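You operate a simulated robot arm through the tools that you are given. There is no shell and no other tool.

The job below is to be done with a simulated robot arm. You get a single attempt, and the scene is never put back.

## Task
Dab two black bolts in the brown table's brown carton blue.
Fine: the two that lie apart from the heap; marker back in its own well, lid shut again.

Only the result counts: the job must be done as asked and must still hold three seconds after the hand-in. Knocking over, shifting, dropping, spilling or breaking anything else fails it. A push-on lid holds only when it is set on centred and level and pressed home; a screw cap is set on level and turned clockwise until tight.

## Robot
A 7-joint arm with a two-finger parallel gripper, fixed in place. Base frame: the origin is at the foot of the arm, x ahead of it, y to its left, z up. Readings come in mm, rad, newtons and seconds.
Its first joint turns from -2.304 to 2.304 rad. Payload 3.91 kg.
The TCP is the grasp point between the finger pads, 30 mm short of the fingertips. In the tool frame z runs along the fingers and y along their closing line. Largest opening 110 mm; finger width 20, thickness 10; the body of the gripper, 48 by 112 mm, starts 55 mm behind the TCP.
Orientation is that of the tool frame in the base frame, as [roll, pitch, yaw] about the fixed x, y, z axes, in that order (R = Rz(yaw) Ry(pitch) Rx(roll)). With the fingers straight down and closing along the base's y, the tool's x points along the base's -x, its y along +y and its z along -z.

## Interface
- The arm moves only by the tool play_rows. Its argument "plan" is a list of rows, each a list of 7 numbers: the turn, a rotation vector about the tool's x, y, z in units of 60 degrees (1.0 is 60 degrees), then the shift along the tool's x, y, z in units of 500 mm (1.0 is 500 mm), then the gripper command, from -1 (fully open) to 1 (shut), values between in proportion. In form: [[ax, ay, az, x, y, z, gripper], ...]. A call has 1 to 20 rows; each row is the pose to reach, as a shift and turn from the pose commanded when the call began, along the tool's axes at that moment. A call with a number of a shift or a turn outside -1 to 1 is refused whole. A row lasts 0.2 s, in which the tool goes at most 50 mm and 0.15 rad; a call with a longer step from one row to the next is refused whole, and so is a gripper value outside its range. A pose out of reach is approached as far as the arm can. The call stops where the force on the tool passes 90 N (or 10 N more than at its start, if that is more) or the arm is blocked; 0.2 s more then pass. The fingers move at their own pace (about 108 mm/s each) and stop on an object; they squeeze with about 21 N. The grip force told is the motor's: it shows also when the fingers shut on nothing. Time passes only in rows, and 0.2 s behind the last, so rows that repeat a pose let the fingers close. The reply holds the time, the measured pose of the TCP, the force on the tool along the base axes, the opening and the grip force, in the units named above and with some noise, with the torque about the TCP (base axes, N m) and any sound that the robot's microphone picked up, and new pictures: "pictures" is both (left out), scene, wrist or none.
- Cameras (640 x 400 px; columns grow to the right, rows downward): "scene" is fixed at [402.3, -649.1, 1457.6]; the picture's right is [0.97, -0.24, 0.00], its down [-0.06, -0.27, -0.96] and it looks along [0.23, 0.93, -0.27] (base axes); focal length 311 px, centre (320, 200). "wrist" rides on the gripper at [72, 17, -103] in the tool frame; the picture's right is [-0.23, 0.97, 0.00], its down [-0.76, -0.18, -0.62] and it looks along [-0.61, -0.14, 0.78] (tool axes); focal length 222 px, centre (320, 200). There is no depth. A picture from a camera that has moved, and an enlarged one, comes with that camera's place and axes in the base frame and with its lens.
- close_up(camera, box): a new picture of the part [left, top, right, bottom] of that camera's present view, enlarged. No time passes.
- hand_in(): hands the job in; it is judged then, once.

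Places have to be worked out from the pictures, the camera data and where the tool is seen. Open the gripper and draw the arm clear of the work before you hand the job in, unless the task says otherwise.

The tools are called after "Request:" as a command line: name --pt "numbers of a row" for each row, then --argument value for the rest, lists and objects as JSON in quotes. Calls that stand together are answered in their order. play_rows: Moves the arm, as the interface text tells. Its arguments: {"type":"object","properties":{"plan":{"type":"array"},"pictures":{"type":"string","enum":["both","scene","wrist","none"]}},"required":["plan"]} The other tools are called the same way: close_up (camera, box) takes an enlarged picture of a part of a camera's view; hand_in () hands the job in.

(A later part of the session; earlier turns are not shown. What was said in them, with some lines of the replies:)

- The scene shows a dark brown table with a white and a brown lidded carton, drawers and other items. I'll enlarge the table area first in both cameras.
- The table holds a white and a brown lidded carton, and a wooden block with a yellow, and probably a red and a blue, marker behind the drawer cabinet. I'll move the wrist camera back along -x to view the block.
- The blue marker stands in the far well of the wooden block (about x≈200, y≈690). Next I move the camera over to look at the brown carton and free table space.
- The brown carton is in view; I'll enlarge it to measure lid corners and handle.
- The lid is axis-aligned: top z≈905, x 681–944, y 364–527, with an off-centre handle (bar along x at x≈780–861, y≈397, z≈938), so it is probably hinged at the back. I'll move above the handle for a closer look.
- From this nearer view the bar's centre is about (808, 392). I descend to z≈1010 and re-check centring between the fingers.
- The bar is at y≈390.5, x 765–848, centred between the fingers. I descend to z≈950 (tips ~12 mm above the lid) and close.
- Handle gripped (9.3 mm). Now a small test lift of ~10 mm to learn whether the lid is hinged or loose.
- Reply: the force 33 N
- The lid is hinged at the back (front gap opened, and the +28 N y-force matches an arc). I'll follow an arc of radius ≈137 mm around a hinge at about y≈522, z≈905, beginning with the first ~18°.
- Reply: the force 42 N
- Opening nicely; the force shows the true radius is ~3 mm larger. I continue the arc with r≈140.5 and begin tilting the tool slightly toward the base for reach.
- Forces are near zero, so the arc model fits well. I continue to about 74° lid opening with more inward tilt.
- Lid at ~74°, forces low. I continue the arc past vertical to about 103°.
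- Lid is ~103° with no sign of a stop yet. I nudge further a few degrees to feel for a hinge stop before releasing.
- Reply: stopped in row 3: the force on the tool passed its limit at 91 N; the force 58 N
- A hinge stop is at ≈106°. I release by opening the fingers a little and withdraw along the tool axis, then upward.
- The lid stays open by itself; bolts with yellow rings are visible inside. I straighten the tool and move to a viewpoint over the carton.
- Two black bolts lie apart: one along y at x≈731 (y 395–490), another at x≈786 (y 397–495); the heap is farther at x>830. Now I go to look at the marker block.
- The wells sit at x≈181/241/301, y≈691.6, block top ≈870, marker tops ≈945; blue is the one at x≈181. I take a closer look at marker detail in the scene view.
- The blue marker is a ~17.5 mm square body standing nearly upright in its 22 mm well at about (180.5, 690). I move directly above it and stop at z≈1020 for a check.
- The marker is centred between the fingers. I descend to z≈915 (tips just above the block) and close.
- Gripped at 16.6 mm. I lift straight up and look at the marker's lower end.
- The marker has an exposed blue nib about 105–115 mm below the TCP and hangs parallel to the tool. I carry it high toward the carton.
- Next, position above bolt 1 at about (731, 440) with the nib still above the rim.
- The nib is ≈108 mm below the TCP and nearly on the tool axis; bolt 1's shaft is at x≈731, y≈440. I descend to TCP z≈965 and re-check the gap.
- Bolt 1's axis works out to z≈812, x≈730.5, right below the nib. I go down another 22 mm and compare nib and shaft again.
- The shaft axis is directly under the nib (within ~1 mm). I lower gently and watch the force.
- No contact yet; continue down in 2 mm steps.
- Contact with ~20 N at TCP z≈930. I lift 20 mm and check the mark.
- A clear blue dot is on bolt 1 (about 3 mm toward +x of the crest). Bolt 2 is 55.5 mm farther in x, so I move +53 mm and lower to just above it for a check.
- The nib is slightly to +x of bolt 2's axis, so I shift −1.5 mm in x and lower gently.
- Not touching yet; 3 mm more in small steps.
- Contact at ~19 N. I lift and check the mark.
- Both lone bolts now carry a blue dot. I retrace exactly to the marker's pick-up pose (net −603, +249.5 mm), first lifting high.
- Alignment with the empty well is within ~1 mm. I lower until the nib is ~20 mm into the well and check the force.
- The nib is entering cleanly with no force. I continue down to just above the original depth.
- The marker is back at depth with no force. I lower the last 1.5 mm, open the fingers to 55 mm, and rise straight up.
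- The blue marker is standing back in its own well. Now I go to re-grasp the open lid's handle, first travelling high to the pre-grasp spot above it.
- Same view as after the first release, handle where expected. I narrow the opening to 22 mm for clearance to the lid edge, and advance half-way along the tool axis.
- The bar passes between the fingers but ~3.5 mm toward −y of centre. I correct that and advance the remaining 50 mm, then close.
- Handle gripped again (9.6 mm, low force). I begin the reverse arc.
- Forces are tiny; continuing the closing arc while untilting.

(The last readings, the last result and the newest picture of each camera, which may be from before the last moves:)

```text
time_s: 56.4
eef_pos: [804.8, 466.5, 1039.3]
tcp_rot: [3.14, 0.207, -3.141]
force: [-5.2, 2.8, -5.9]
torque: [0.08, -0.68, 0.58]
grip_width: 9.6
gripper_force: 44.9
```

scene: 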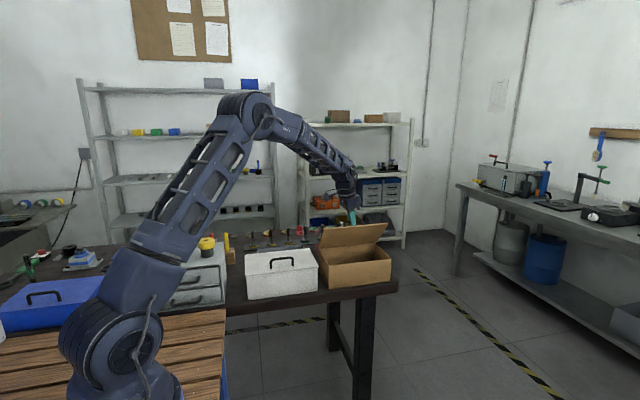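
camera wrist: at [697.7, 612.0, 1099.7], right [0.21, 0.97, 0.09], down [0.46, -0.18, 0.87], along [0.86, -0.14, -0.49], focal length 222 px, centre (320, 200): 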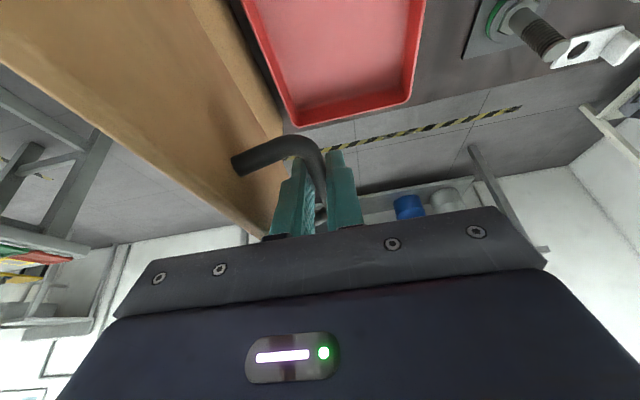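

Continuing the closing arc down to about 18° lid angle.

Request:
play_rows --pt "0 0.04 0 0.0024 -0.0306 0.0151 1" --pt "0 0.08 0 0.0055 -0.0592 0.0338 1" --pt "0 0.12 0 0.0092 -0.0852 0.0557 1" --pt "0 0.16 0 0.0129 -0.1052 0.0769 1" --pt "0 0.198 0 0.0169 -0.1228 0.1 1" --pictures "scene"

Request:
close_up --camera "scene" --box '[305, 190, 405, 290]'

```text
time_s: 57.6
eef_pos: [806.9, 405.9, 988.9]
tcp_rot: [3.141, -0.001, 3.141]
force: [6.5, 15.4, -10.0]
torque: [0.15, -0.87, 0.2]
grip_width: 9.3
gripper_force: 44.9
```

scene: 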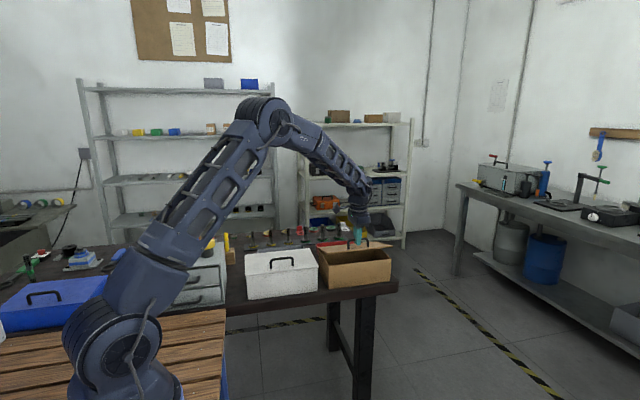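

```text
4.00 times, centred on (355, 240) of scene
camera zoom: at [402.3, -649.1, 1457.6], right [0.97, -0.24, 0.0], down [-0.06, -0.27, -0.96], along [0.23, 0.93, -0.27], focal length 1245 px, centre (180, 40)
```

zoom: 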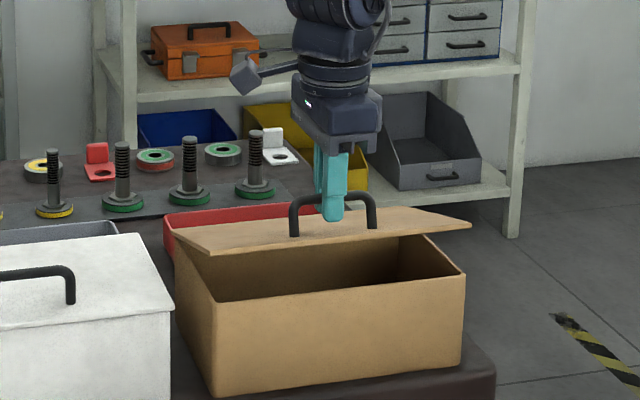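

Nearly closed. I go on with a slightly smaller radius to ~3° and check.

Request:
play_rows --pt "0 0 0 0 -0.0113 0.0272 1" --pt "0 0 0 0 -0.0178 0.0402 1" --pt "0 0 0 0 -0.0235 0.0534 1" --pt "0 0 0 0 -0.0286 0.067 1" --pictures "none"

Request:
close_up --camera "scene" --box '[305, 190, 405, 290]'

```text
time_s: 58.6
eef_pos: [807.7, 392.1, 955.8]
tcp_rot: [3.14, -0.001, 3.139]
force: [-2.9, -3.8, 0.4]
torque: [0.01, 0.04, 0.08]
grip_width: 9.5
gripper_force: 44.6
```

```text
4.00 times, centred on (355, 240) of scene
camera zoom: at [402.3, -649.1, 1457.6], right [0.97, -0.24, 0.0], down [-0.06, -0.27, -0.96], along [0.23, 0.93, -0.27], focal length 1245 px, centre (180, 40)
```

zoom: 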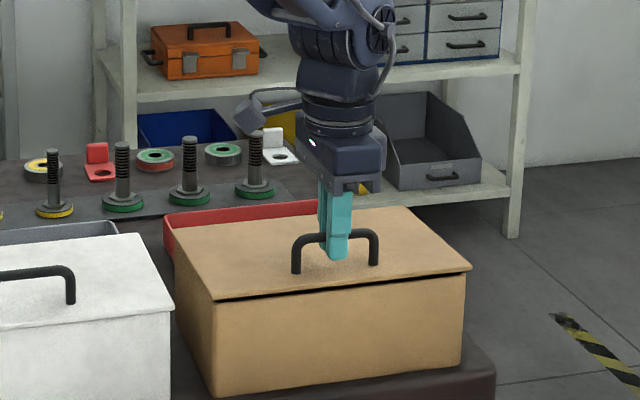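

Only a thin gap is left; I lower the last few millimetres gently until it seats.

Request:
play_rows --pt "0 0 0 0 -0.0014 0.004 1" --pt "0 0 0 0 -0.0026 0.008 1" --pt "0 0 0 0 -0.003 0.01 1" --pictures "none"

Request:
close_up --camera "scene" --box '[305, 190, 405, 290]'

```text
time_s: 59.4
eef_pos: [807.1, 389.5, 951.1]
tcp_rot: [3.139, 0.002, 3.139]
force: [3.5, 0.2, 1.2]
torque: [-0.02, -0.17, 0.02]
grip_width: 9.5
gripper_force: 45.5
```

```text
4.00 times, centred on (355, 240) of scene
camera zoom: at [402.3, -649.1, 1457.6], right [0.97, -0.24, 0.0], down [-0.06, -0.27, -0.96], along [0.23, 0.93, -0.27], focal length 1245 px, centre (180, 40)
```

zoom: 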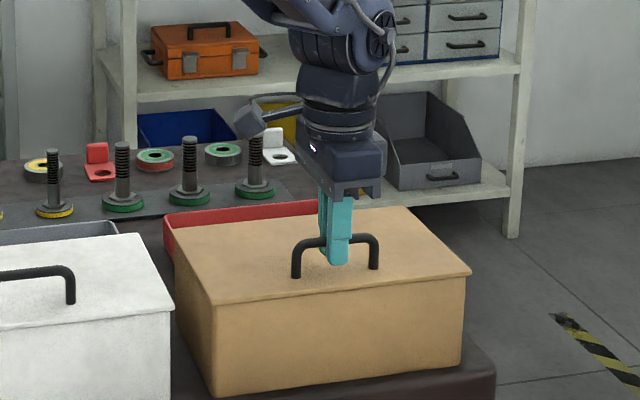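

Gap is closed visually; I press 2 mm more to feel the seat.

Request:
play_rows --pt "0 0 0 0 0 0.002 1" --pt "0 0 0 0 0 0.004 1" --pictures "none"

```text
time_s: 60.0
eef_pos: [806.5, 390.4, 949.9]
tcp_rot: [3.137, 0.004, 3.14]
force: [2.6, -4.3, 20.2]
torque: [0.02, 0.59, 0.1]
grip_width: 9.2
gripper_force: 44.8
```

Force of 20 N upward means the lid is seated. I relax, open the fingers and rise clear.

Request:
play_rows --pt "0 0 0 0 0 -0.003 1" --pt "0 0 0 0 0 -0.003 0.6" --pt "0 0 0 0 0 -0.003 0.3" --pt "0 0 0 0 0 -0.003 0.2" --pt "0 0 0 0 0 -0.05 0.2" --pt "0 0 0 0 0 -0.12 0.2" --pt "0 0 0 0 0 -0.2 0" --pt "0 0 0 0 0 -0.3 -0.5" --pt "0 0 0 0 0 -0.4 -1" --pt "0 0 0 0.08 0 -0.44 -1" --pt "0 0 0 0.16 0 -0.48 -1" --pt "0 0 0 0.24 0 -0.5 -1" --pt "0 0 0 0.32 0 -0.5 -1" --pt "0 0 0 0.36 0 -0.5 -1"

Request:
close_up --camera "scene" --box '[140, 190, 420, 365]'

Request:
close_up --camera "scene" --box '[305, 220, 405, 300]'

Request:
close_up --camera "scene" --box '[185, 225, 245, 275]'

```text
time_s: 63.0
eef_pos: [628.0, 390.3, 1196.9]
tcp_rot: [3.139, 0.001, -3.141]
force: [1.0, 0.5, 0.4]
torque: [-0.02, 0.02, 0.01]
grip_width: 109.9
gripper_force: 0.0
camera wrist: at [555.1, 406.6, 1301.1], right [0.23, 0.97, 0.0], down [0.76, -0.18, 0.62], along [0.61, -0.14, -0.78], focal length 222 px, centre (320, 200)
```

scene: 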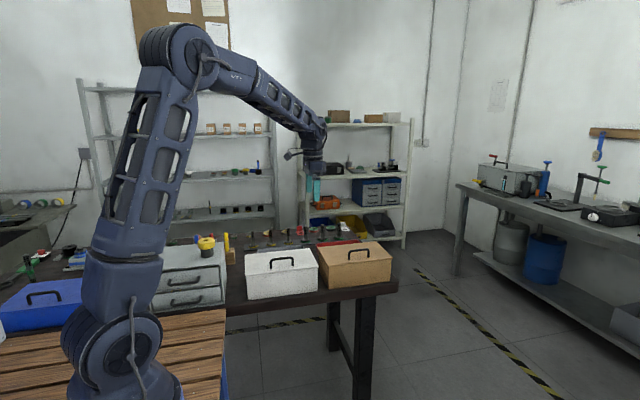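
wrist: 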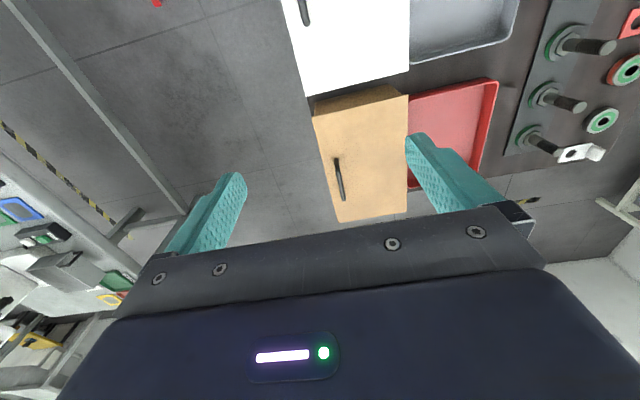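

```text
2.29 times, centred on (280, 278) of scene
camera zoom: at [402.3, -649.1, 1457.6], right [0.97, -0.24, 0.0], down [-0.06, -0.27, -0.96], along [0.23, 0.93, -0.27], focal length 712 px, centre (411, 23)
```

zoom: 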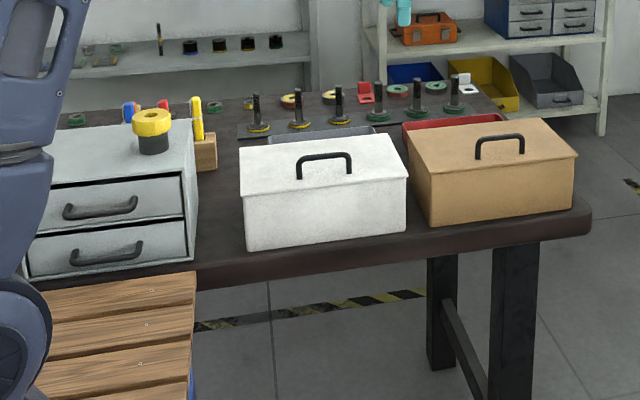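

```text
5.00 times, centred on (355, 260) of scene
camera zoom: at [402.3, -649.1, 1457.6], right [0.97, -0.24, 0.0], down [-0.06, -0.27, -0.96], along [0.23, 0.93, -0.27], focal length 1556 px, centre (145, -100)
```

zoom: 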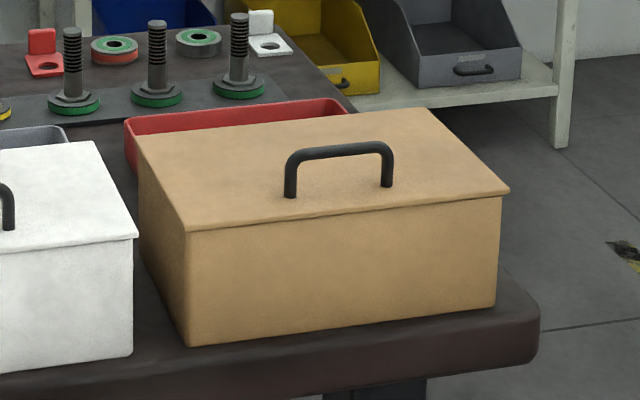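

```text
8.00 times, centred on (215, 250) of scene
camera zoom: at [402.3, -649.1, 1457.6], right [0.97, -0.24, 0.0], down [-0.06, -0.27, -0.96], along [0.23, 0.93, -0.27], focal length 2490 px, centre (1160, -200)
```

zoom: 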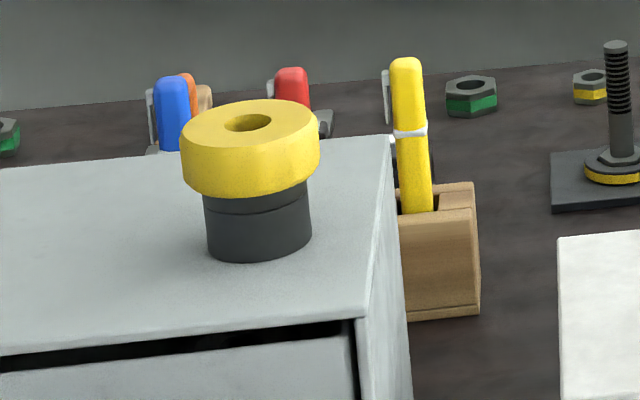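

The lid is shut and matches the start picture. The blue marker is back in its well, nothing else has moved, and the gripper is open and clear. I hand in.

Request:
hand_in

```text
The job is handed in.
```

I dabbed both black bolts that lay apart from the heap; each has one blue dot on its shaft. I checked the dots with the wrist camera before closing the carton.

- **Marker:** the blue marker is back in its own well in the wooden block.
- **Lid:** the lid turned out to be hinged. I closed it and pressed it down until it seated, and it looks the same as at the start.
- **Everything else:** the final pictures show nothing else moved, and I left the gripper open and clear of the table.

I handed the job in but got no verdict back, only confirmation that it was received.
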